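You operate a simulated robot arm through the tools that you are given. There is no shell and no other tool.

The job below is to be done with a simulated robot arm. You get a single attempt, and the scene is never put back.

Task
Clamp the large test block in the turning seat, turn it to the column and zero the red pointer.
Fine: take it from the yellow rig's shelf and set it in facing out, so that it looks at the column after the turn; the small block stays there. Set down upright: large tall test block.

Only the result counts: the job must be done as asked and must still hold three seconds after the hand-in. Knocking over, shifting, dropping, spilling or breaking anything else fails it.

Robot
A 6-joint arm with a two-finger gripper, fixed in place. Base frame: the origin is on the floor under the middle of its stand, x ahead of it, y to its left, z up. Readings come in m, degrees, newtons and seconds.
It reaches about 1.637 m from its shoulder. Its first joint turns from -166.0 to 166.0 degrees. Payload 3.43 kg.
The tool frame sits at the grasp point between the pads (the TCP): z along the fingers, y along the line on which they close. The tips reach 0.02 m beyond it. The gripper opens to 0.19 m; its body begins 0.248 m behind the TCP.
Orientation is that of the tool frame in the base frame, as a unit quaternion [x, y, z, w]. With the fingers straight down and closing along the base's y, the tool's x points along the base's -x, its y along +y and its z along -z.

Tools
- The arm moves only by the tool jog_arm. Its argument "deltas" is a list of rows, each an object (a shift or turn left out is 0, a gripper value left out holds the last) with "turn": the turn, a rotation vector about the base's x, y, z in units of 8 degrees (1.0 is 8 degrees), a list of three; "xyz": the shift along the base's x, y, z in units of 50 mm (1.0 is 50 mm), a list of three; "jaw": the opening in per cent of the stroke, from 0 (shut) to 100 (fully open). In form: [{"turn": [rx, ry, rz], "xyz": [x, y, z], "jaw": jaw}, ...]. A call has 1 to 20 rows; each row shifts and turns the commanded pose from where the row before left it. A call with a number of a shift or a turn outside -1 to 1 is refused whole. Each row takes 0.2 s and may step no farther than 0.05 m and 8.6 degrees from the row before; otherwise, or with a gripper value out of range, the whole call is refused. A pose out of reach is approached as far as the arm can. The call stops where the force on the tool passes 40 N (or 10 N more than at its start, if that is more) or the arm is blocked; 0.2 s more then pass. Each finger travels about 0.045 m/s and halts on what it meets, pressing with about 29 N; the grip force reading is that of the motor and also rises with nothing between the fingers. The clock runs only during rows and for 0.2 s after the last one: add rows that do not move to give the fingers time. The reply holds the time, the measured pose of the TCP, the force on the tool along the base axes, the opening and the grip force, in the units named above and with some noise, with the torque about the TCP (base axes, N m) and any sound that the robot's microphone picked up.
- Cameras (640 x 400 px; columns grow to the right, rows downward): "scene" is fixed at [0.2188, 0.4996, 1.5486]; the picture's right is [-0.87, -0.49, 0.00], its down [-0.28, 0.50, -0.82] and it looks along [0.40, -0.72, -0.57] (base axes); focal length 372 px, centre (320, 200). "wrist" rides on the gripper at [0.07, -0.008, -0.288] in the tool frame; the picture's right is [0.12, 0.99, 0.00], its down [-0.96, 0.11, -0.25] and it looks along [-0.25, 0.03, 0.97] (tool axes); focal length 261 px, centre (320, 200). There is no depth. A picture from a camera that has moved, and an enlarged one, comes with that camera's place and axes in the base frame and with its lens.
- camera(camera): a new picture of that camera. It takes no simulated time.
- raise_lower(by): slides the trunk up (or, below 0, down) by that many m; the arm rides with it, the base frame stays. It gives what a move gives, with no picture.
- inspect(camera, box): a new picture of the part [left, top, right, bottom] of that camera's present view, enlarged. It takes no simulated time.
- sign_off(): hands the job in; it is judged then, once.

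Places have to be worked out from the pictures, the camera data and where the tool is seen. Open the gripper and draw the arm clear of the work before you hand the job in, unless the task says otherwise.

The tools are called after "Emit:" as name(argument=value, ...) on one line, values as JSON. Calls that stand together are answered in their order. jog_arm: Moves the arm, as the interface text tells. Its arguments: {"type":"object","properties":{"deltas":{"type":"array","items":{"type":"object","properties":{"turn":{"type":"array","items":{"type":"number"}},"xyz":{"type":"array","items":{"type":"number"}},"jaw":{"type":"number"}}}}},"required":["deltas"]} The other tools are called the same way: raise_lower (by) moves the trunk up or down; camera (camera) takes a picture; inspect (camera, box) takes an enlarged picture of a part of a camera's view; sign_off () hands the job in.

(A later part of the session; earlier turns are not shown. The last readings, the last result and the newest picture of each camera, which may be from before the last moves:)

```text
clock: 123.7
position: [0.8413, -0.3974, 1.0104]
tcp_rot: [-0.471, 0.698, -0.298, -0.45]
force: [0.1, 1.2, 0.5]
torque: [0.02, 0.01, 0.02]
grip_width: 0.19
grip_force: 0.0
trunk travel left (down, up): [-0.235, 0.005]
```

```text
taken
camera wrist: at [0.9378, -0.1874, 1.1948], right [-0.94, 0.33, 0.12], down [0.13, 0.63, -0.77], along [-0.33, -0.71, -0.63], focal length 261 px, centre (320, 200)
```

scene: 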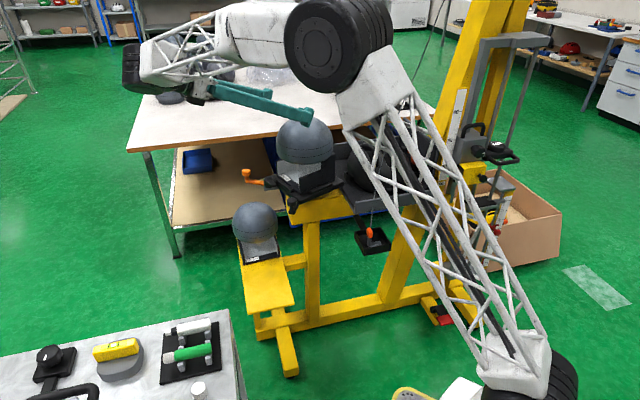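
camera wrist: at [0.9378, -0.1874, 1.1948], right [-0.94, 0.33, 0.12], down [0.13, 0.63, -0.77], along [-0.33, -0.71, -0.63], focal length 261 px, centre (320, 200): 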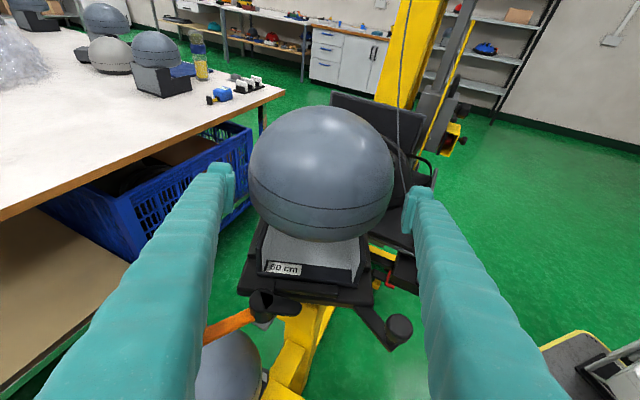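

Well centred between the fingers. Descend to the grip height.

Emit:
jog_arm(deltas=[{"xyz": [0, 0, -0.6]}, {"xyz": [0, 0, -0.7]}, {"xyz": [0, 0, -0.7]}, {}])

Emit:
inspect(camera="wrist", box=[205, 120, 445, 320])

Emit:
inspect(camera="scene", box=[230, 100, 400, 220])

```text
clock: 124.7
position: [0.8422, -0.3969, 0.9095]
tcp_rot: [-0.471, 0.698, -0.298, -0.45]
force: [0.4, -0.2, 0.5]
torque: [-0.03, 0.02, -0.01]
grip_width: 0.1899
grip_force: 0.0
trunk travel left (down, up): [-0.235, 0.005]
```

```text
2.00 times, centred on (325, 220) of wrist
camera zoom: at [0.9394, -0.1877, 1.0933], right [-0.94, 0.33, 0.12], down [0.13, 0.63, -0.77], along [-0.33, -0.71, -0.63], focal length 521 px, centre (310, 160)
```

zoom: 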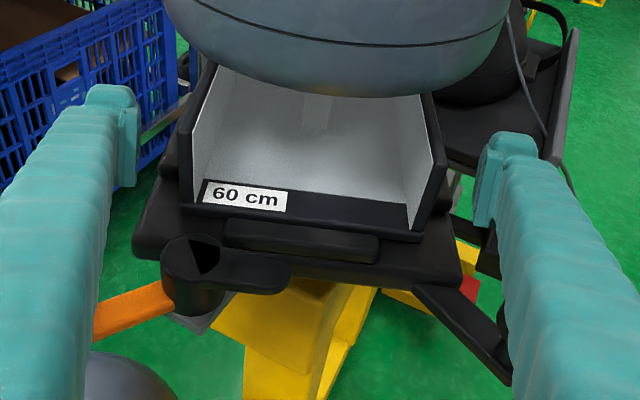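

```text
3.33 times, centred on (315, 160) of scene
camera zoom: at [0.2188, 0.4996, 1.5486], right [-0.87, -0.49, 0.0], down [-0.28, 0.5, -0.82], along [0.4, -0.72, -0.57], focal length 1239 px, centre (337, 333)
```

zoom: 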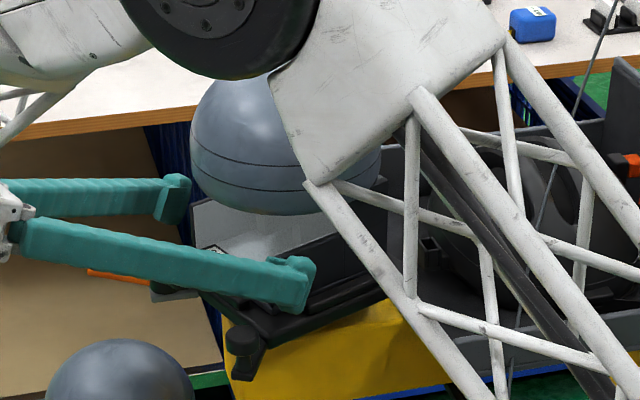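

Laterally centred; the same relative height as on the shelf. Slide in ~45 mm under the head and close on the plates.

Emit:
jog_arm(deltas=[{"xyz": [-0.116, -0.28, 0]}, {"xyz": [-0.116, -0.28, 0]}, {"xyz": [-0.116, -0.28, 0]}, {}, {"jaw": 88}, {"jaw": 80}, {"jaw": 60}, {"jaw": 40}, {"jaw": 30}, {}, {}])

Emit:
inspect(camera="wrist", box=[205, 120, 445, 320])

```text
clock: 127.1
position: [0.8258, -0.4393, 0.9093]
tcp_rot: [-0.47, 0.699, -0.297, -0.45]
force: [-3.1, 1.9, -1.0]
torque: [-0.07, -0.07, -0.07]
grip_width: 0.1609
grip_force: 29.4
trunk travel left (down, up): [-0.235, 0.005]
```

```text
2.00 times, centred on (325, 220) of wrist
camera zoom: at [0.9216, -0.2302, 1.0932], right [-0.94, 0.33, 0.12], down [0.13, 0.63, -0.77], along [-0.33, -0.71, -0.63], focal length 521 px, centre (310, 160)
```

zoom: 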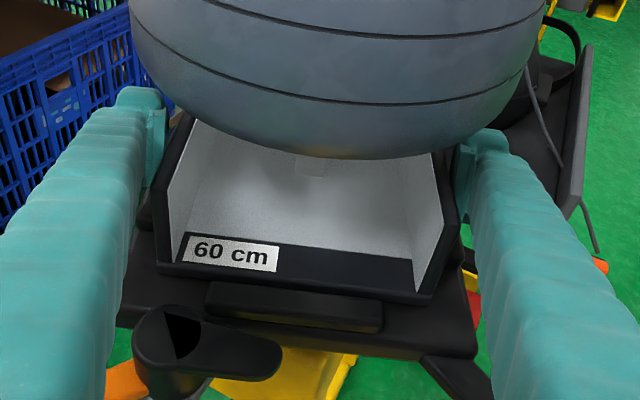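

Gripped (0.161 m again). Test lift by 6 mm.

Emit:
jog_arm(deltas=[{"xyz": [0, 0, 0.06], "jaw": 30}, {"xyz": [0, 0, 0.06]}, {}, {}])

Emit:
inspect(camera="wrist", box=[205, 120, 445, 320])

```text
clock: 128.1
position: [0.8252, -0.4414, 0.9143]
tcp_rot: [-0.47, 0.698, -0.298, -0.451]
force: [0.5, -0.9, -10.4]
torque: [0.19, -0.1, -0.01]
grip_width: 0.1611
grip_force: 28.9
trunk travel left (down, up): [-0.235, 0.005]
```

```text
2.00 times, centred on (325, 220) of wrist
camera zoom: at [0.9217, -0.2311, 1.0985], right [-0.94, 0.33, 0.12], down [0.13, 0.63, -0.77], along [-0.33, -0.71, -0.63], focal length 521 px, centre (310, 160)
```

zoom: 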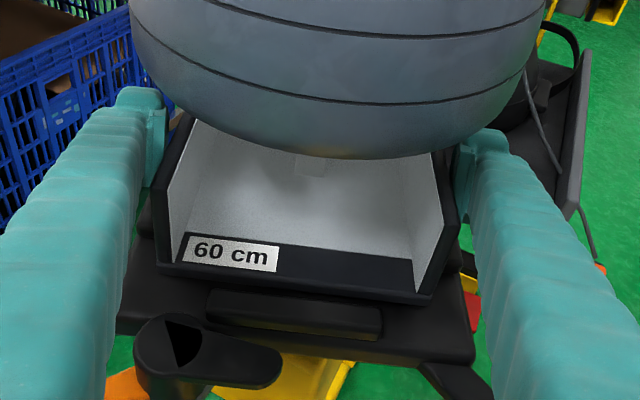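

Clean lift (10.4 N). Raise to a safe height, then I'll check the seat's angle below.

Emit:
jog_arm(deltas=[{"xyz": [0, 0, 0.5]}, {"xyz": [0, 0, 0.6]}, {"xyz": [0, 0, 0.6]}, {"xyz": [0, 0, 0.6]}, {}])

Emit:
inspect(camera="wrist", box=[220, 200, 440, 390])

Emit:
camera(camera="scene")

```text
clock: 129.3
position: [0.8252, -0.4405, 1.0336]
tcp_rot: [-0.47, 0.699, -0.297, -0.45]
force: [-0.2, -0.8, -10.8]
torque: [0.2, -0.09, -0.02]
grip_width: 0.1607
grip_force: 28.7
trunk travel left (down, up): [-0.235, 0.005]
```

```text
2.11 times, centred on (330, 295) of wrist
camera zoom: at [0.9223, -0.2303, 1.217], right [-0.94, 0.33, 0.12], down [0.13, 0.63, -0.77], along [-0.33, -0.71, -0.63], focal length 549 px, centre (299, 0)
```

zoom: 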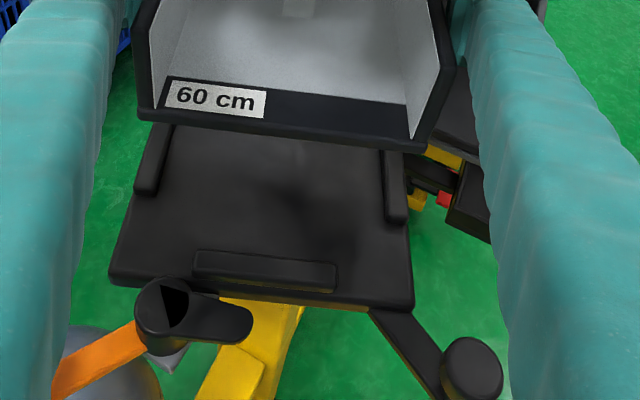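

```text
taken
```

scene: 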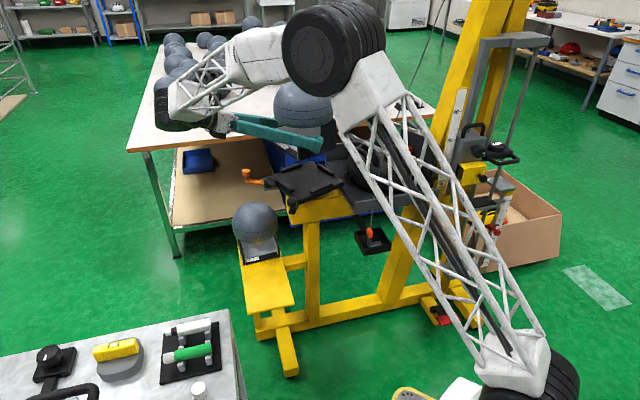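

Seat kept its angle. Now rotate the block +90° about vertical (face toward ≈157.5°), in two halves.

Emit:
jog_arm(deltas=[{"xyz": [-0.03, -0.01, 0.05], "turn": [0, 0, 0.625]}, {"xyz": [-0.03, -0.01, 0.05], "turn": [0, 0, 0.625]}, {"xyz": [-0.03, -0.01, 0.05], "turn": [0, 0, 0.625]}, {"xyz": [-0.03, -0.01, 0.05], "turn": [0, 0, 0.625]}, {"xyz": [-0.03, -0.01, 0], "turn": [0, 0, 0.625]}, {"xyz": [-0.03, -0.01, 0], "turn": [0, 0, 0.625]}, {"xyz": [-0.03, -0.01, 0], "turn": [0, 0, 0.625]}, {"xyz": [-0.03, -0.01, 0], "turn": [0, 0, 0.625]}, {"xyz": [-0.03, -0.01, 0], "turn": [0, 0, 0.625]}])

Emit:
camera(camera="scene")

Emit:
camera(camera="wrist")

```text
clock: 131.3
position: [0.811, -0.4473, 1.0402]
tcp_rot: [0.702, -0.464, 0.448, 0.302]
force: [1.2, 0.6, -11.4]
torque: [0.12, 0.14, -0.09]
grip_width: 0.1608
grip_force: 29.3
trunk travel left (down, up): [-0.235, 0.005]
```

```text
taken
```

scene: 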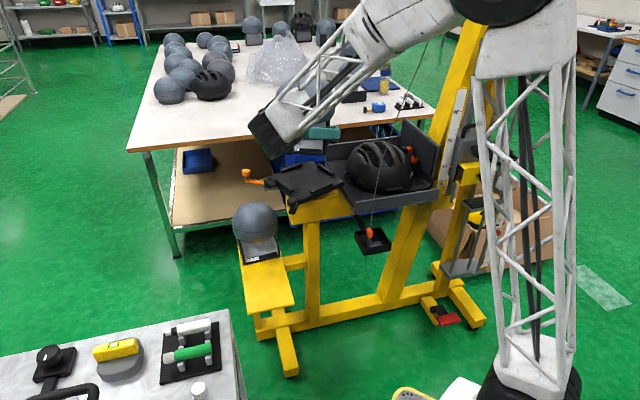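

```text
taken
camera wrist: at [0.7306, -0.2294, 1.2243], right [-0.9, -0.43, 0.12], down [-0.35, 0.53, -0.77], along [0.27, -0.73, -0.63], focal length 261 px, centre (320, 200)
```

wrist: 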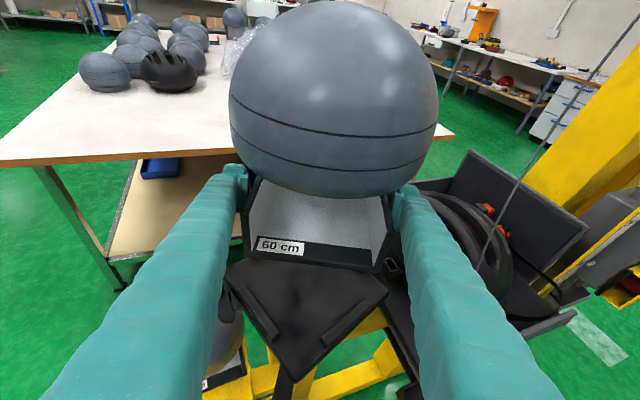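

Halfway. Continue the second half, still at safe height.

Emit:
jog_arm(deltas=[{"xyz": [-0.03, -0.012, 0], "turn": [0, 0, 0.625]}, {"xyz": [-0.03, -0.012, 0], "turn": [0, 0, 0.625]}, {"xyz": [-0.03, -0.012, 0], "turn": [0, 0, 0.625]}, {"xyz": [-0.03, -0.012, 0], "turn": [0, 0, 0.625]}, {"xyz": [-0.03, -0.012, 0], "turn": [0, 0, 0.625]}, {"xyz": [-0.03, -0.012, 0], "turn": [0, 0, 0.625]}, {"xyz": [-0.03, -0.012, 0], "turn": [0, 0, 0.625]}, {"xyz": [-0.03, -0.012, 0], "turn": [0, 0, 0.625]}, {"xyz": [-0.03, -0.012, 0], "turn": [0, 0, 0.625]}, {}])

Emit:
camera(camera="scene")

Emit:
camera(camera="wrist")

```text
clock: 133.5
position: [0.8012, -0.4495, 1.0392]
tcp_rot: [0.804, -0.251, 0.513, 0.165]
force: [-0.5, 0.2, -11.0]
torque: [0.15, 0.17, 0.0]
grip_width: 0.161
grip_force: 28.8
out of reach, approached as far as the arm can: row 8, 9
trunk travel left (down, up): [-0.235, 0.005]
```

```text
taken
```

scene: 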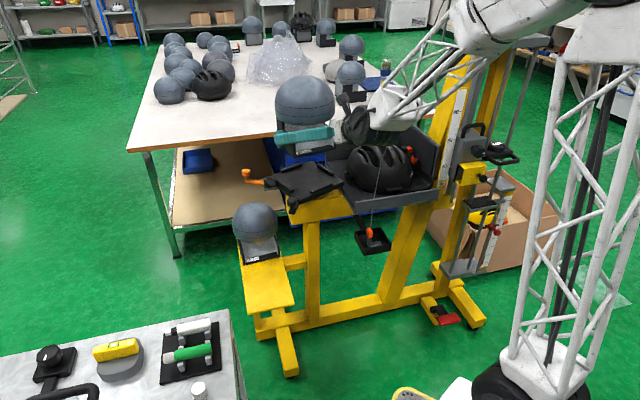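

```text
taken
camera wrist: at [0.6159, -0.3091, 1.2241], right [-0.53, -0.84, 0.12], down [-0.58, 0.26, -0.77], along [0.62, -0.47, -0.63], focal length 261 px, centre (320, 200)
```

wrist: 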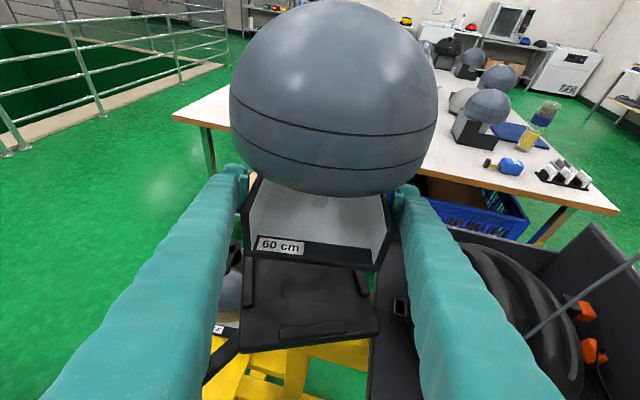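

The wrist is at its near-fold limit at ≈145°. Lowering the trunk while raising the arm gives more room: I alternate the two in 0.1 m steps.

Emit:
jog_arm(deltas=[{"xyz": [0, 0, 0.5]}, {"xyz": [0, 0, 0.5]}, {"xyz": [0, 0, 0.5]}, {"xyz": [0, 0, 0.5]}, {}])

Emit:
raise_lower(by=-0.1)

Emit:
jog_arm(deltas=[{"xyz": [0, 0, 0.5]}, {"xyz": [0, 0, 0.5]}, {"xyz": [0, 0, 0.5]}, {"xyz": [0, 0, 0.5]}, {}])

Emit:
raise_lower(by=-0.1)

Emit:
camera(camera="scene")

```text
clock: 134.7
position: [0.7981, -0.4477, 1.1397]
tcp_rot: [0.804, -0.251, 0.513, 0.167]
force: [0.0, 0.3, -10.8]
torque: [0.17, 0.2, 0.05]
grip_width: 0.1611
grip_force: 28.9
trunk travel left (down, up): [-0.235, 0.005]
```

```text
clock: 136.0
position: [0.7982, -0.4485, 1.0399]
tcp_rot: [0.804, -0.251, 0.513, 0.166]
force: [0.0, 0.2, -11.3]
torque: [0.12, 0.19, -0.01]
grip_width: 0.1609
grip_force: 29.0
trunk travel left (down, up): [-0.135, 0.105]
```

```text
clock: 137.2
position: [0.7964, -0.4478, 1.1423]
tcp_rot: [0.803, -0.25, 0.514, 0.166]
force: [-1.2, 0.8, -8.7]
torque: [0.17, 0.2, -0.01]
grip_width: 0.1609
grip_force: 29.3
trunk travel left (down, up): [-0.135, 0.105]
```

```text
clock: 138.5
position: [0.7993, -0.4488, 1.038]
tcp_rot: [0.804, -0.251, 0.513, 0.166]
force: [0.3, 0.6, -10.3]
torque: [0.14, 0.2, -0.03]
grip_width: 0.1609
grip_force: 29.0
trunk travel left (down, up): [-0.035, 0.205]
```

```text
taken
```

scene: 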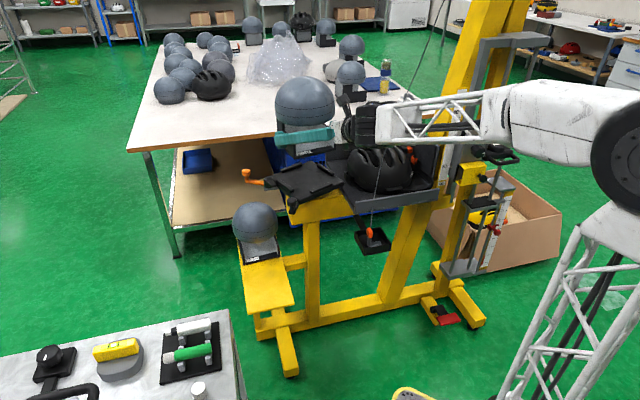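

Room gained. Zoom on the seat to measure its angle relative to the held block.

Emit:
inspect(camera="wrist", box=[210, 220, 430, 390])

```text
2.35 times, centred on (320, 305) of wrist
camera zoom: at [0.6145, -0.3076, 1.222], right [-0.53, -0.84, 0.12], down [-0.58, 0.26, -0.77], along [0.62, -0.47, -0.63], focal length 613 px, centre (320, -47)
```

zoom: 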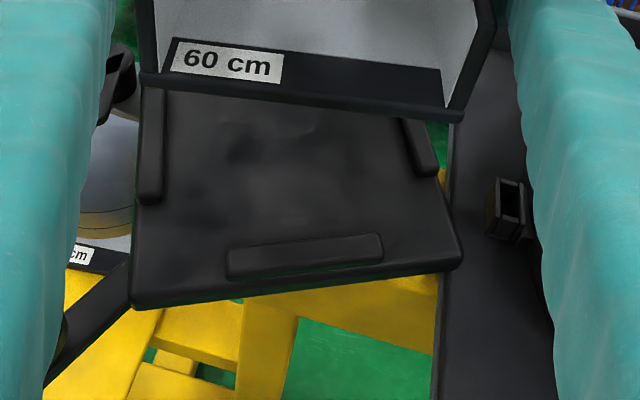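

Seat is at 23°, so the block must face 158°: another +13°. Rotating.

Emit:
jog_arm(deltas=[{"xyz": [-0.01, 0, 0], "turn": [0, 0, 0.54]}, {"xyz": [-0.01, 0, 0], "turn": [0, 0, 0.54]}, {"xyz": [0, 0, 0], "turn": [0, 0, 0.54]}, {}])

Emit:
inspect(camera="wrist", box=[210, 220, 430, 390])

Emit:
camera(camera="scene")

```text
clock: 139.5
position: [0.8003, -0.4514, 1.0421]
tcp_rot: [0.808, -0.223, 0.524, 0.153]
force: [-0.6, 0.0, -11.1]
torque: [0.12, 0.2, 0.02]
grip_width: 0.161
grip_force: 29.0
out of reach, approached as far as the arm can: row 2, 3
trunk travel left (down, up): [-0.035, 0.205]
```

```text
2.35 times, centred on (320, 305) of wrist
camera zoom: at [0.6055, -0.3195, 1.2232], right [-0.48, -0.87, 0.12], down [-0.59, 0.21, -0.78], along [0.65, -0.44, -0.62], focal length 613 px, centre (320, -47)
```

zoom: 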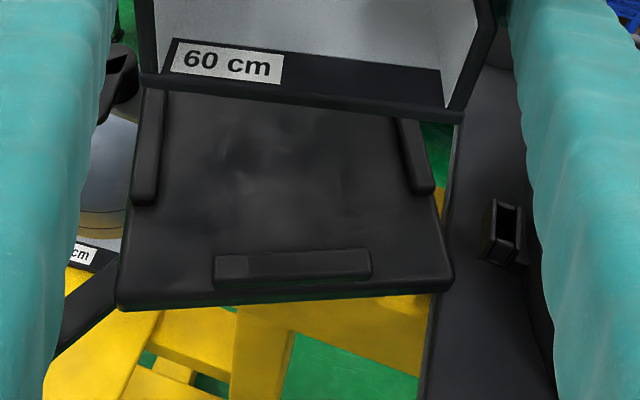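

```text
taken
```

scene: 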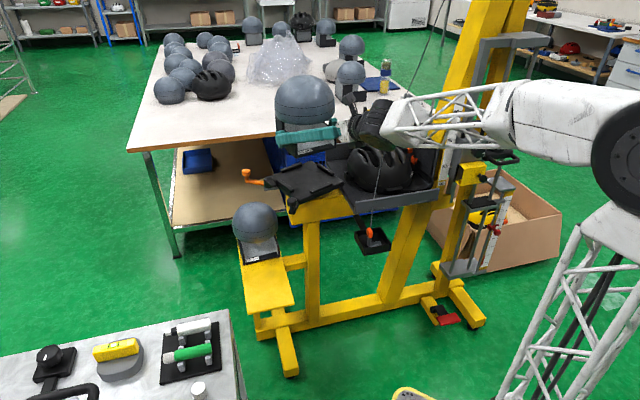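

The wrist joint limits me to ≈148.5°, while the seat is at 23° (needs 158°). I'll drag the free-turning seat clockwise by friction: rest the block lightly on it, rotate both ~15°, lift, and re-align. First centre over the axis and lower close to the seat.

Emit:
jog_arm(deltas=[{"xyz": [0, 0.09, -0.5]}, {"xyz": [0, 0, -0.6]}, {"xyz": [0, 0, -0.6]}, {"xyz": [0, 0, -0.44]}, {}])

Emit:
inspect(camera="wrist", box=[200, 200, 440, 380])

Emit:
inspect(camera="scene", box=[230, 70, 430, 220])

```text
clock: 140.7
position: [0.7965, -0.442, 0.9282]
tcp_rot: [0.819, -0.201, 0.52, 0.134]
force: [-0.4, 0.9, -10.7]
torque: [0.11, 0.21, 0.02]
grip_width: 0.1611
grip_force: 29.0
trunk travel left (down, up): [-0.035, 0.205]
```

```text
2.22 times, centred on (320, 290) of wrist
camera zoom: at [0.5978, -0.3256, 1.1134], right [-0.42, -0.9, 0.12], down [-0.62, 0.19, -0.77], along [0.67, -0.39, -0.63], focal length 579 px, centre (320, 0)
```

zoom: 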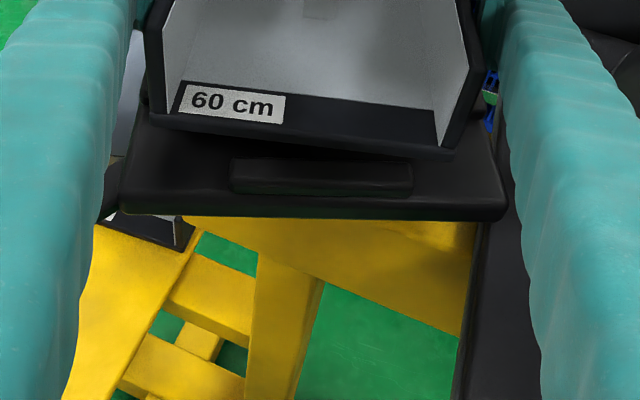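

```text
2.67 times, centred on (330, 145) of scene
camera zoom: at [0.2188, 0.4996, 1.5486], right [-0.87, -0.49, 0.0], down [-0.28, 0.5, -0.82], along [0.4, -0.72, -0.57], focal length 991 px, centre (293, 347)
```

zoom: 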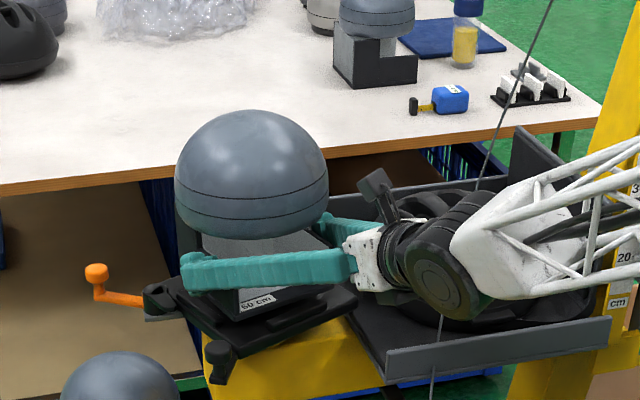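

At this lower height the wrist reached 152°. I try the remaining ~6° here.

Emit:
jog_arm(deltas=[{"turn": [0, 0, 0.38]}, {"turn": [0, 0, 0.38]}, {}])

Emit:
inspect(camera="wrist", box=[200, 200, 440, 380])

```text
clock: 141.5
position: [0.7984, -0.4424, 0.9281]
tcp_rot: [0.829, -0.159, 0.526, 0.106]
force: [0.3, 0.6, -9.4]
torque: [0.08, 0.23, -0.01]
grip_width: 0.161
grip_force: 28.8
trunk travel left (down, up): [-0.035, 0.205]
```

```text
2.22 times, centred on (320, 290) of wrist
camera zoom: at [0.587, -0.3472, 1.1139], right [-0.32, -0.94, 0.12], down [-0.63, 0.12, -0.77], along [0.7, -0.32, -0.63], focal length 579 px, centre (320, 0)
```

zoom: 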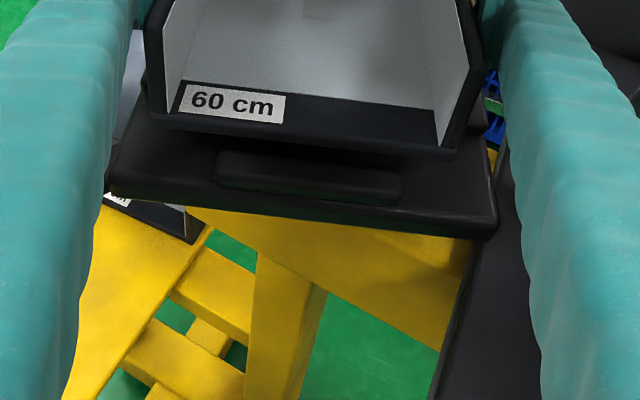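

Now aligned within ~0.5° (block 158°, seat 23.5°). Correct −7 mm in y to centre over the pocket, then lower to just above the bars.

Emit:
jog_arm(deltas=[{"xyz": [-0.02, -0.14, 0], "turn": [0, 0, 0.06]}, {"xyz": [0, 0, -0.1]}, {}])

Emit:
inspect(camera="wrist", box=[200, 200, 440, 380])

```text
clock: 142.3
position: [0.7954, -0.4496, 0.9225]
tcp_rot: [0.83, -0.155, 0.526, 0.104]
force: [0.6, 0.7, -11.0]
torque: [0.07, 0.23, 0.0]
grip_width: 0.1609
grip_force: 29.2
trunk travel left (down, up): [-0.035, 0.205]
```

```text
2.22 times, centred on (320, 290) of wrist
camera zoom: at [0.5854, -0.3562, 1.1091], right [-0.32, -0.94, 0.12], down [-0.63, 0.12, -0.77], along [0.71, -0.32, -0.63], focal length 579 px, centre (320, 0)
```

zoom: 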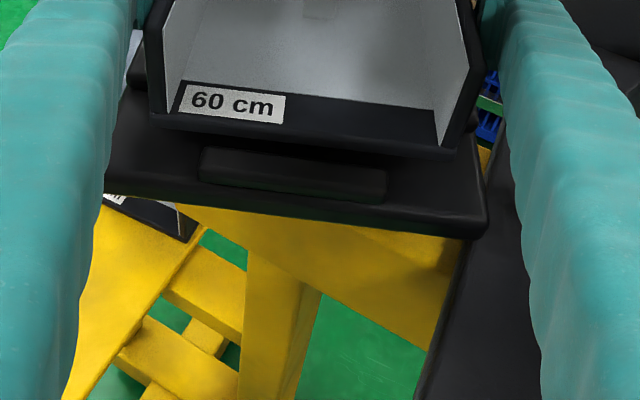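

Nearly perfectly centred (≤2 mm). Tiny lateral correction and lower gently in small steps, watching the force.

Emit:
jog_arm(deltas=[{"xyz": [0.012, 0.028, -0.04]}, {"xyz": [0, 0, -0.05]}, {"xyz": [0, 0, -0.05]}, {}])

```text
clock: 143.3
position: [0.7983, -0.4459, 0.9161]
tcp_rot: [0.83, -0.154, 0.526, 0.103]
force: [0.1, -0.5, -11.2]
torque: [0.1, 0.25, 0.01]
grip_width: 0.1607
grip_force: 29.3
trunk travel left (down, up): [-0.035, 0.205]
```

No contact yet at 0.916. Slight correction back and continue down in 2–3 mm steps.

Emit:
jog_arm(deltas=[{"xyz": [-0.01, -0.03, -0.05]}, {"xyz": [0, 0, -0.04]}, {}])

Emit:
inspect(camera="wrist", box=[200, 200, 440, 380])

```text
clock: 144.1
position: [0.7979, -0.4491, 0.912]
tcp_rot: [0.829, -0.154, 0.527, 0.104]
force: [0.7, 2.0, 1.3]
torque: [0.6, -1.21, 0.18]
grip_width: 0.1607
grip_force: 28.8
trunk travel left (down, up): [-0.035, 0.205]
```

```text
2.22 times, centred on (320, 290) of wrist
camera zoom: at [0.5863, -0.3556, 1.0974], right [-0.31, -0.94, 0.12], down [-0.63, 0.12, -0.77], along [0.71, -0.32, -0.63], focal length 579 px, centre (320, 0)
```

zoom: 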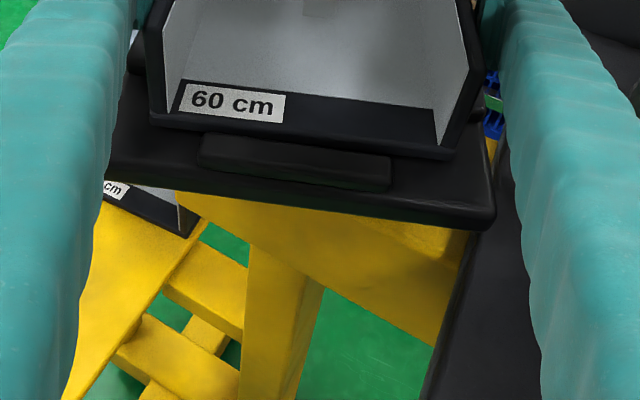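

First contact at 0.912, torque indicates the far-back edge touching. Shift ~2 mm toward the front/right and continue down.

Emit:
jog_arm(deltas=[{"xyz": [-0.05, -0.014, 0.02]}, {"xyz": [0, 0, -0.04]}, {}])

```text
clock: 144.9
position: [0.7944, -0.4496, 0.9099]
tcp_rot: [0.829, -0.154, 0.527, 0.103]
force: [10.8, -6.2, 1.2]
torque: [0.11, -0.92, -0.11]
grip_width: 0.1609
grip_force: 28.9
trunk travel left (down, up): [-0.035, 0.205]
```

Now against the front bar at z≈0.910 — essentially seated height (0.909). Relieve slightly and press 2 mm further.

Emit:
jog_arm(deltas=[{"xyz": [0.016, -0.01, 0]}, {"xyz": [0, 0, -0.04]}, {}])

Emit:
inspect(camera="scene", box=[250, 140, 350, 215])

Emit:
inspect(camera="wrist", box=[200, 200, 440, 380])

```text
clock: 145.7
position: [0.7944, -0.4506, 0.9092]
tcp_rot: [0.829, -0.154, 0.528, 0.104]
force: [-6.5, 2.2, 9.5]
torque: [-0.01, 0.4, -0.05]
grip_width: 0.1608
grip_force: 28.9
trunk travel left (down, up): [-0.035, 0.205]
```

```text
5.33 times, centred on (300, 178) of scene
camera zoom: at [0.2188, 0.4996, 1.5486], right [-0.87, -0.49, 0.0], down [-0.28, 0.5, -0.82], along [0.4, -0.72, -0.57], focal length 1982 px, centre (427, 320)
```

zoom: 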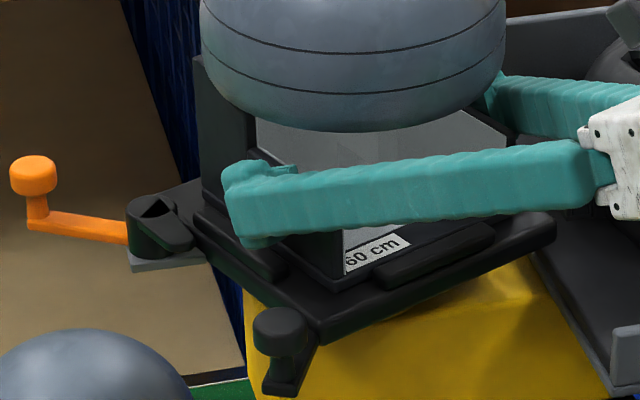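

```text
2.22 times, centred on (320, 290) of wrist
camera zoom: at [0.5832, -0.3567, 1.0943], right [-0.31, -0.94, 0.12], down [-0.63, 0.12, -0.77], along [0.71, -0.32, -0.63], focal length 579 px, centre (320, 0)
```

zoom: 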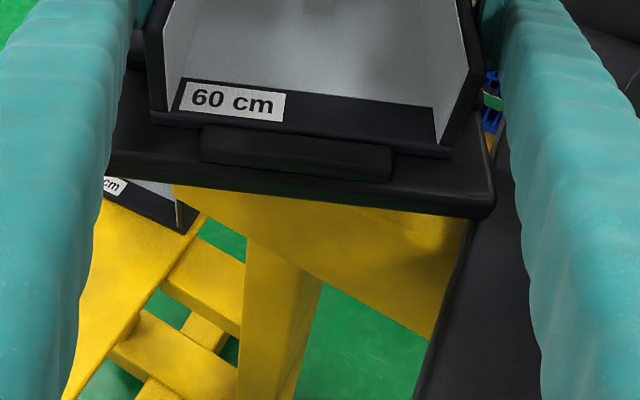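

Seated: balanced torque, 20 N support, and the front bar now overlaps the slab edge in view. Before releasing near the helmet, I rotate block and seat together ~20° clockwise for more clearance.

Emit:
jog_arm(deltas=[{"xyz": [0, 0, 0.01]}, {"xyz": [0.015, 0.024, 0], "turn": [0, 0, -0.5]}, {"xyz": [0.015, 0.024, 0], "turn": [0, 0, -0.5]}, {"xyz": [0.015, 0.024, 0], "turn": [0, 0, -0.5]}, {"xyz": [0.015, 0.024, 0], "turn": [0, 0, -0.5]}, {"xyz": [0.015, 0.024, 0], "turn": [0, 0, -0.5]}, {}])

Emit:
camera(camera="wrist")

Emit:
inspect(camera="scene", box=[240, 100, 380, 215])

```text
clock: 146.8
position: [0.7894, -0.4597, 0.9163]
tcp_rot: [0.812, -0.23, 0.517, 0.143]
force: [-1.8, 60.4, 17.4]
torque: [1.21, -0.3, 1.44]
grip_width: 0.1643
grip_force: 29.2
out of reach, approached as far as the arm can: row 4, 5
trunk travel left (down, up): [-0.035, 0.205]
stopped in row 5: the force on the tool passed its limit at 59 N (the readings are from after the stop); the commanded pose is now the measured one
```

```text
taken
camera wrist: at [0.595, -0.3347, 1.1025], right [-0.47, -0.87, 0.1], down [-0.6, 0.23, -0.77], along [0.65, -0.42, -0.63], focal length 261 px, centre (320, 200)
```

wrist: 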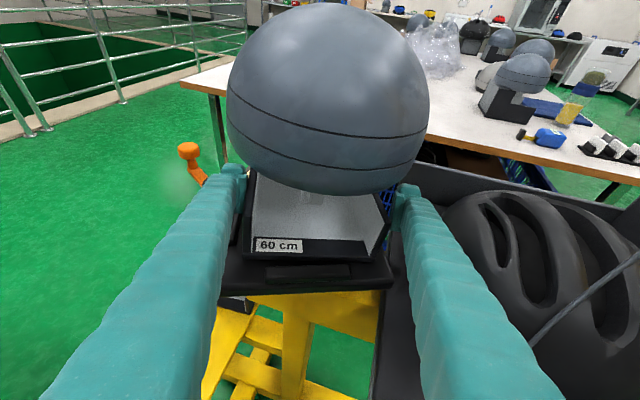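

```text
3.48 times, centred on (310, 158) of scene
camera zoom: at [0.2188, 0.4996, 1.5486], right [-0.87, -0.49, 0.0], down [-0.28, 0.5, -0.82], along [0.4, -0.72, -0.57], focal length 1292 px, centre (355, 348)
```

zoom: 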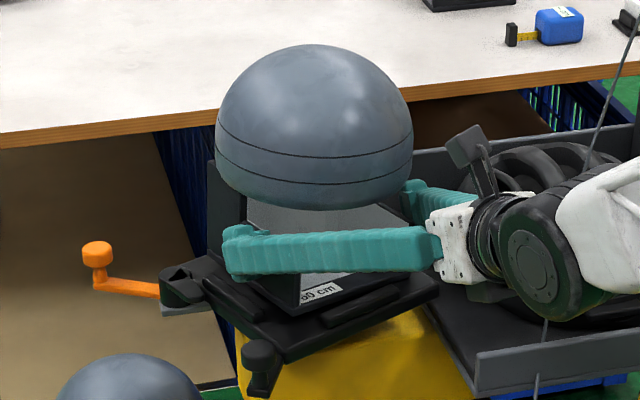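

The arm ran into its joint limit and drifted, loading the block sideways. I go back the way I came (rotate +9°, recentre) to relieve it.

Emit:
jog_arm(deltas=[{"xyz": [0.033, 0.06, 0], "turn": [0, 0, 0.39]}, {"xyz": [0.033, 0.06, 0], "turn": [0, 0, 0.39]}, {"xyz": [0.033, 0.06, -0.02], "turn": [0, 0, 0.39]}, {}])

Emit:
inspect(camera="wrist", box=[200, 180, 440, 360])

Emit:
inspect(camera="scene", box=[240, 100, 380, 215])

```text
clock: 147.8
position: [0.7966, -0.4527, 0.9139]
tcp_rot: [0.828, -0.164, 0.527, 0.099]
force: [0.6, -0.7, 2.1]
torque: [-0.75, 0.75, 0.13]
grip_width: 0.1632
grip_force: 29.2
trunk travel left (down, up): [-0.035, 0.205]
```

```text
2.22 times, centred on (320, 270) of wrist
camera zoom: at [0.5837, -0.3613, 1.0995], right [-0.33, -0.94, 0.1], down [-0.63, 0.14, -0.77], along [0.71, -0.31, -0.64], focal length 579 px, centre (320, 44)
```

zoom: 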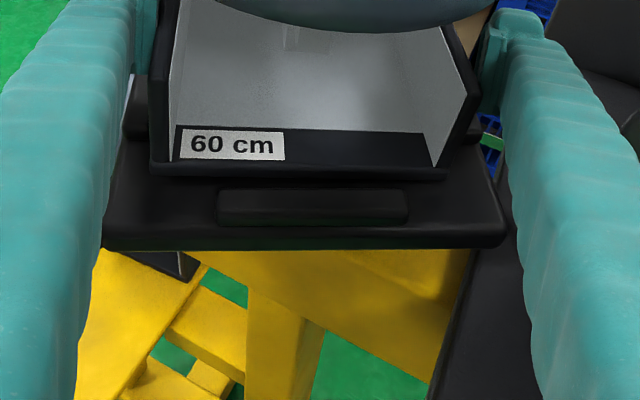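

```text
3.48 times, centred on (310, 158) of scene
camera zoom: at [0.2188, 0.4996, 1.5486], right [-0.87, -0.49, 0.0], down [-0.28, 0.5, -0.82], along [0.4, -0.72, -0.57], focal length 1292 px, centre (355, 348)
```

zoom: 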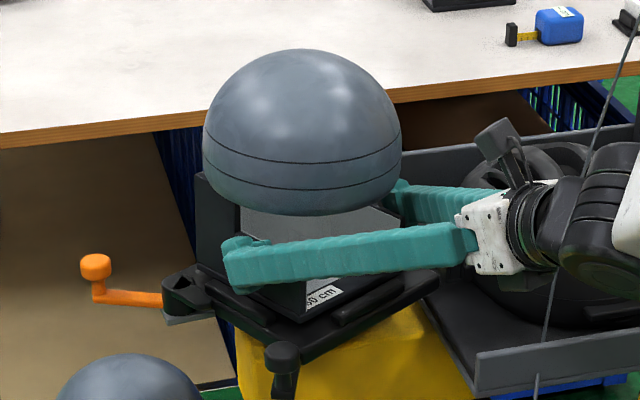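

Block and seat moved together (seat ≈28°), the gripper is now ~4° off. I re-align the tool by +4° and settle gently.

Emit:
jog_arm(deltas=[{"turn": [0, 0, 0.25]}, {"turn": [0, 0, 0.25]}, {}])

Emit:
inspect(camera="wrist", box=[200, 180, 440, 360])

```text
clock: 148.6
position: [0.7917, -0.4548, 0.9134]
tcp_rot: [0.833, -0.136, 0.53, 0.081]
force: [-0.4, -0.7, -6.2]
torque: [-0.45, -0.03, -0.15]
grip_width: 0.1629
grip_force: 29.6
trunk travel left (down, up): [-0.035, 0.205]
```

```text
2.22 times, centred on (320, 270) of wrist
camera zoom: at [0.5757, -0.3767, 1.0995], right [-0.26, -0.96, 0.1], down [-0.64, 0.09, -0.77], along [0.73, -0.26, -0.64], focal length 579 px, centre (320, 44)
```

zoom: 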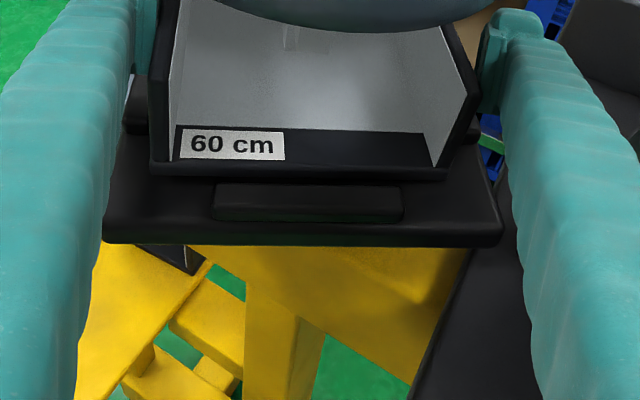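

Block, seat and tool turn together. I rotate back to ≈155° (safe from both the joint limit and the helmet), then settle the block down.

Emit:
jog_arm(deltas=[{"xyz": [0.02, 0.03, 0], "turn": [0, 0, -0.44]}, {"xyz": [0.02, 0.03, 0], "turn": [0, 0, -0.44]}, {"xyz": [0, 0, -0.04]}, {}])

Emit:
inspect(camera="wrist", box=[200, 180, 440, 360])

Emit:
inspect(camera="scene", box=[250, 140, 350, 215])

```text
clock: 149.6
position: [0.7959, -0.4508, 0.9136]
tcp_rot: [0.823, -0.186, 0.525, 0.113]
force: [-2.4, -0.3, 3.3]
torque: [-0.89, 0.66, -0.02]
grip_width: 0.1629
grip_force: 29.0
trunk travel left (down, up): [-0.035, 0.205]
```

```text
2.22 times, centred on (320, 270) of wrist
camera zoom: at [0.5892, -0.3475, 1.0988], right [-0.38, -0.92, 0.1], down [-0.62, 0.17, -0.77], along [0.69, -0.35, -0.63], focal length 579 px, centre (320, 44)
```

zoom: 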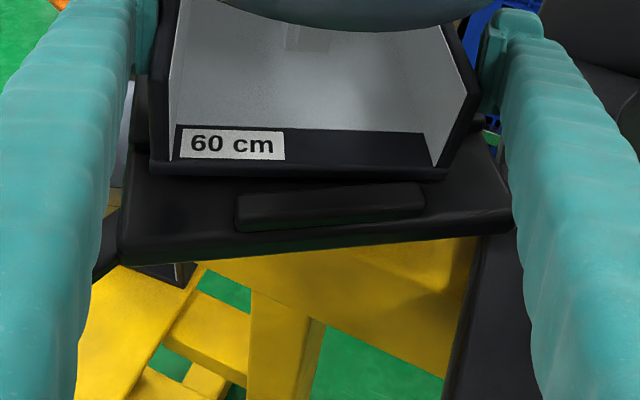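

```text
5.33 times, centred on (300, 178) of scene
camera zoom: at [0.2188, 0.4996, 1.5486], right [-0.87, -0.49, 0.0], down [-0.28, 0.5, -0.82], along [0.4, -0.72, -0.57], focal length 1982 px, centre (427, 320)
```

zoom: 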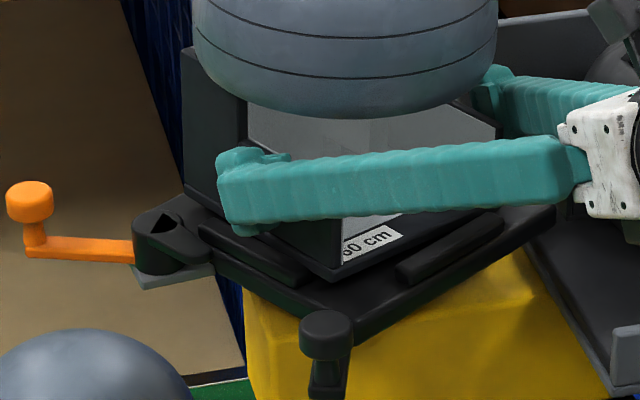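

The block is resting on top of the bars, ~8° misaligned with the seat (seat ≈32.6°). It's stable there, so I'll release it, turn the seat (with the block riding on it) back toward 0°, and re-grip it squarely in a comfortable pose. Release gently.

Emit:
jog_arm(deltas=[{}, {"jaw": 88}, {"jaw": 92}, {"jaw": 96}, {"jaw": 100}, {"jaw": 100}, {}])

Emit:
camera(camera="wrist")

Emit:
inspect(camera="scene", box=[240, 100, 380, 215])

```text
clock: 151.2
position: [0.7956, -0.4506, 0.9121]
tcp_rot: [0.823, -0.186, 0.524, 0.114]
force: [0.2, -0.1, 0.5]
torque: [0.0, 0.01, -0.03]
grip_width: 0.1902
grip_force: 0.0
trunk travel left (down, up): [-0.035, 0.205]
```

```text
taken
camera wrist: at [0.5894, -0.3476, 1.0979], right [-0.38, -0.92, 0.1], down [-0.62, 0.17, -0.77], along [0.69, -0.35, -0.63], focal length 261 px, centre (320, 200)
```

wrist: 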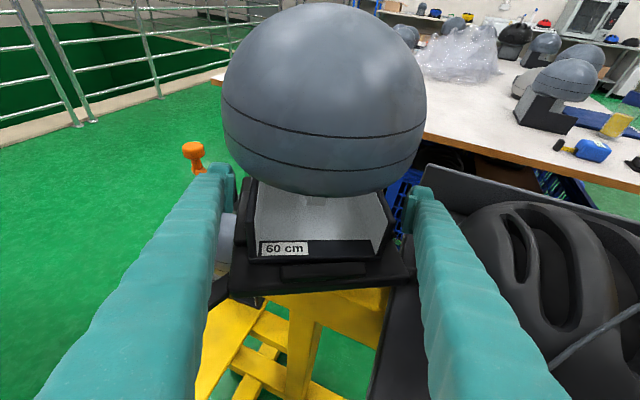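

```text
3.48 times, centred on (310, 158) of scene
camera zoom: at [0.2188, 0.4996, 1.5486], right [-0.87, -0.49, 0.0], down [-0.28, 0.5, -0.82], along [0.4, -0.72, -0.57], focal length 1292 px, centre (355, 348)
```

zoom: 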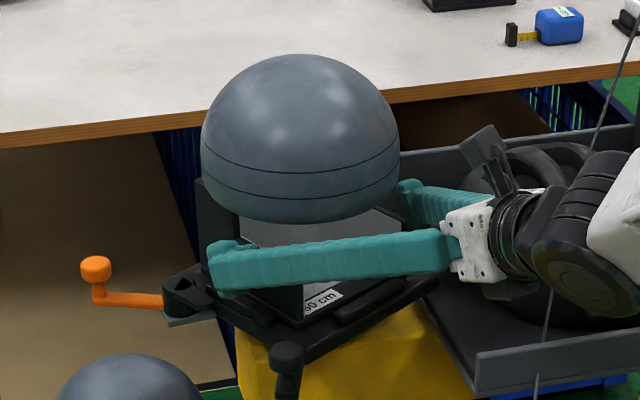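

Released, stable. Zoom to see how it sits now.

Emit:
inspect(camera="wrist", box=[200, 180, 440, 360])

Emit:
inspect(camera="scene", box=[250, 140, 350, 215])

```text
2.22 times, centred on (320, 270) of wrist
camera zoom: at [0.5894, -0.3476, 1.0979], right [-0.38, -0.92, 0.1], down [-0.62, 0.17, -0.77], along [0.69, -0.35, -0.63], focal length 579 px, centre (320, 44)
```

zoom: 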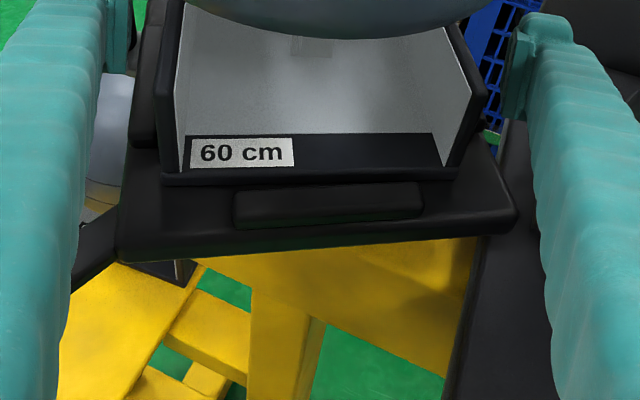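

```text
5.33 times, centred on (300, 178) of scene
camera zoom: at [0.2188, 0.4996, 1.5486], right [-0.87, -0.49, 0.0], down [-0.28, 0.5, -0.82], along [0.4, -0.72, -0.57], focal length 1982 px, centre (427, 320)
```

zoom: 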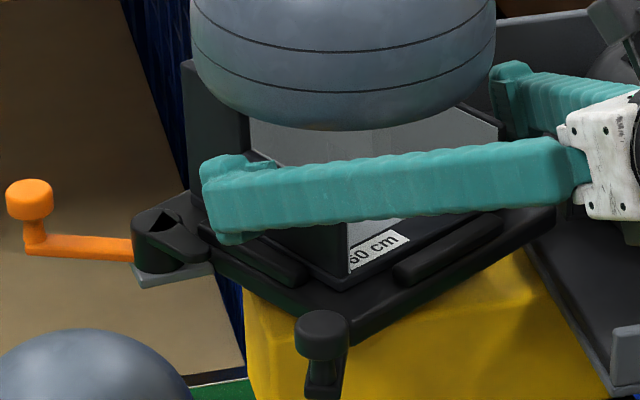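

It settled flush into the pocket on release (slab level and parallel with the front bar). Now retract ~5 cm along the tool axis, then straight up.

Emit:
jog_arm(deltas=[{"xyz": [-0.27, 0.13, 0.14]}, {"xyz": [-0.27, 0.13, 0.14]}, {"xyz": [-0.27, 0.13, 0.14]}, {}])

Emit:
camera(camera="wrist")

```text
clock: 152.2
position: [0.7531, -0.4324, 0.9332]
tcp_rot: [0.823, -0.187, 0.524, 0.113]
force: [0.7, 0.3, -0.3]
torque: [-0.01, -0.01, 0.02]
grip_width: 0.1902
grip_force: 0.0
trunk travel left (down, up): [-0.035, 0.205]
```

```text
taken
camera wrist: at [0.5474, -0.3287, 1.1192], right [-0.38, -0.92, 0.1], down [-0.62, 0.17, -0.77], along [0.69, -0.35, -0.64], focal length 261 px, centre (320, 200)
```

wrist: 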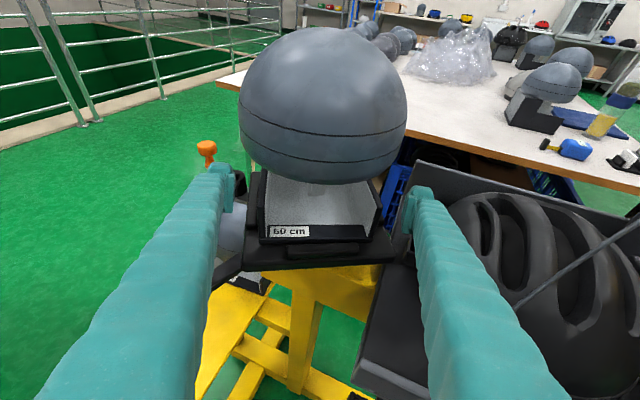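

Good. Zoom on the seating, then rise using the trunk.

Emit:
inspect(camera="wrist", box=[220, 160, 420, 290])

Emit:
raise_lower(by=0.15)

Emit:
camera(camera="wrist")

```text
3.08 times, centred on (320, 225) of wrist
camera zoom: at [0.5474, -0.3287, 1.1192], right [-0.38, -0.92, 0.1], down [-0.62, 0.17, -0.77], along [0.69, -0.35, -0.64], focal length 802 px, centre (320, 123)
```

zoom: 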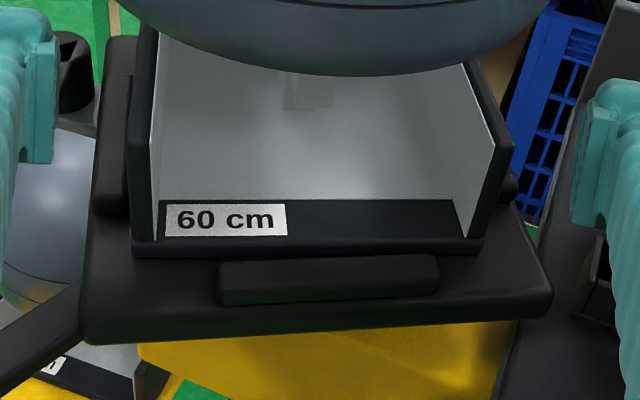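

```text
clock: 154.0
position: [0.7523, -0.432, 1.0826]
tcp_rot: [0.824, -0.186, 0.523, 0.114]
force: [-0.6, 0.5, 0.2]
torque: [0.01, -0.03, 0.02]
grip_width: 0.1897
grip_force: 0.0
trunk travel left (down, up): [-0.185, 0.055]
```

```text
taken
camera wrist: at [0.5474, -0.3287, 1.2692], right [-0.38, -0.92, 0.1], down [-0.62, 0.17, -0.77], along [0.69, -0.35, -0.63], focal length 261 px, centre (320, 200)
```

wrist: 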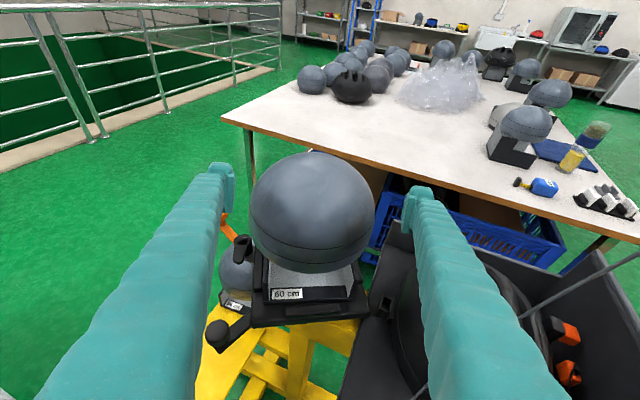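

The block is well seated between the bars, facing the robot side relative to the seat. Now I return the tool to vertical (closed fingers) to operate the handle. First rise a little and start rotating.

Emit:
jog_arm(deltas=[{"xyz": [-0.2, 0.4, 0.8], "jaw": 0}, {"xyz": [-0.2, 0.6, 0.7]}, {"xyz": [-0.2, 0.7, 0.5]}, {"xyz": [0, 0.6, 0.3]}, {"turn": [0.505, -0.109, -0.793]}, {"turn": [0.505, -0.109, -0.793]}, {"turn": [0.505, -0.109, -0.793]}, {"turn": [0.505, -0.109, -0.793]}, {"turn": [0.505, -0.109, -0.793]}, {"turn": [0.505, -0.109, -0.793]}, {"turn": [0.505, -0.109, -0.793]}, {"turn": [0.505, -0.109, -0.793]}, {"turn": [0.505, -0.109, -0.793]}, {"turn": [0.505, -0.109, -0.793]}, {"turn": [0.505, -0.109, -0.793]}, {"turn": [0.505, -0.109, -0.793]}, {"turn": [0.505, -0.109, -0.793]}, {"turn": [0.505, -0.109, -0.793]}, {"turn": [0.505, -0.109, -0.793]}])

Emit:
camera(camera="scene")

```text
clock: 158.0
position: [0.4482, -0.6221, 1.0765]
tcp_rot: [-0.351, 0.868, -0.334, 0.107]
force: [0.0, 0.8, -0.5]
torque: [-0.02, 0.01, 0.0]
grip_width: 0.0
grip_force: 29.0
out of reach, approached as far as the arm can: row 5, 6, 7, 8, 9, 10, 11, 12, 13, 14, 15, 16, 17, 18, 19
trunk travel left (down, up): [-0.185, 0.055]
```

```text
taken
```

scene: 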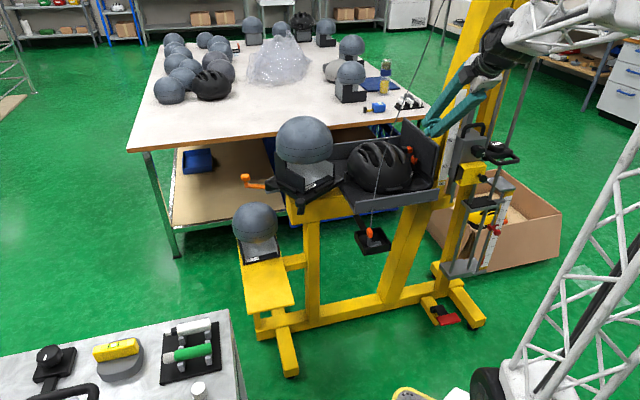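

The joint limit made the arm wander toward the column (no contact force). Let me look around carefully before moving.

Emit:
camera(camera="wrist")

Emit:
inspect(camera="scene", box=[360, 20, 560, 220])

```text
taken
camera wrist: at [0.2788, -0.5305, 1.3027], right [-0.62, 0.45, -0.64], down [0.54, 0.84, 0.06], along [0.57, -0.31, -0.76], focal length 261 px, centre (320, 200)
```

wrist: 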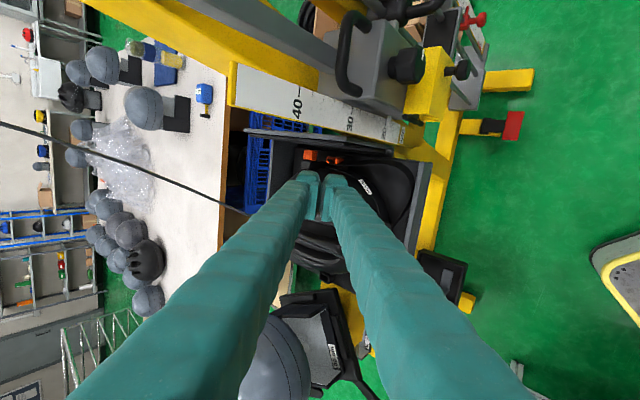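

```text
2.00 times, centred on (460, 120) of scene
camera zoom: at [0.2188, 0.4996, 1.5486], right [-0.87, -0.49, 0.0], down [-0.28, 0.5, -0.82], along [0.4, -0.72, -0.57], focal length 743 px, centre (40, 360)
```

zoom: 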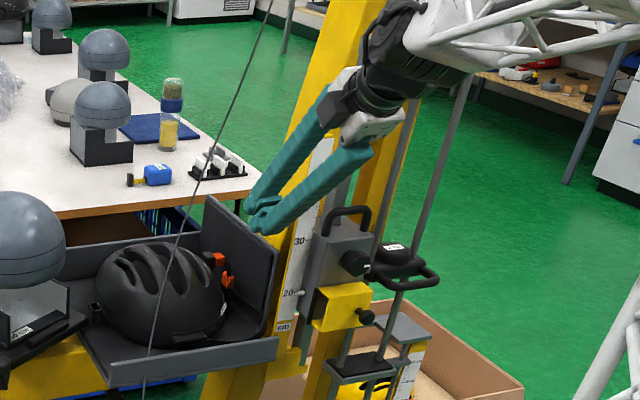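

No contact; the fingers are above the helmet's rear, with the cord passing below them. I retreat the safe way: straight up, then back toward the robot side.

Emit:
jog_arm(deltas=[{"xyz": [0, 0, 0.6]}, {"xyz": [0, 0, 0.8]}, {"xyz": [0, 0.2, 0.8]}, {"xyz": [0, 0.6, 0.4]}, {"xyz": [0.2, 0.8, 0]}, {"xyz": [0.2, 0.8, 0]}, {"xyz": [0.2, 0.8, 0]}])

Emit:
camera(camera="wrist")

Emit:
camera(camera="scene")

```text
clock: 159.8
position: [0.39, -0.5565, 1.0855]
tcp_rot: [-0.354, 0.889, -0.268, 0.111]
force: [-0.6, 0.4, 0.7]
torque: [-0.09, -0.01, -0.01]
grip_width: 0.0
grip_force: 29.2
out of reach, approached as far as the arm can: row 1, 2, 3, 4, 5, 6, 7
trunk travel left (down, up): [-0.185, 0.055]
stopped in row 7: the arm was blocked; the commanded pose is now the measured one
```

```text
taken
camera wrist: at [0.2325, -0.4954, 1.3291], right [-0.65, 0.52, -0.55], down [0.54, 0.83, 0.15], along [0.53, -0.2, -0.82], focal length 261 px, centre (320, 200)
```

wrist: 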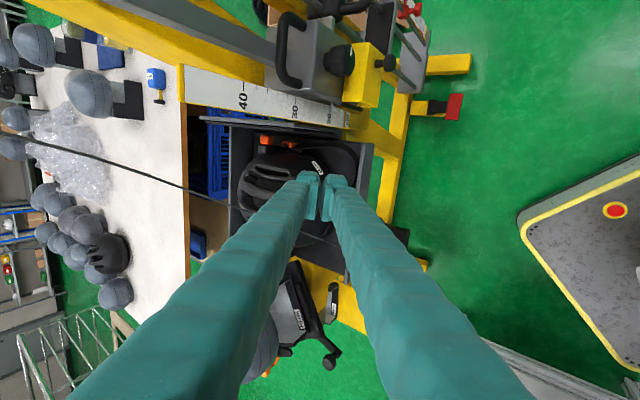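

```text
taken
```

scene: 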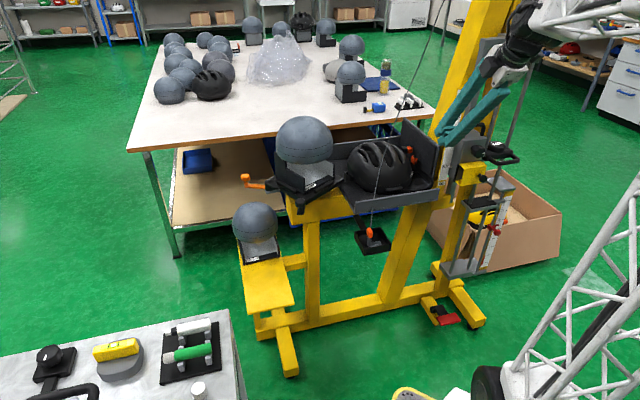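

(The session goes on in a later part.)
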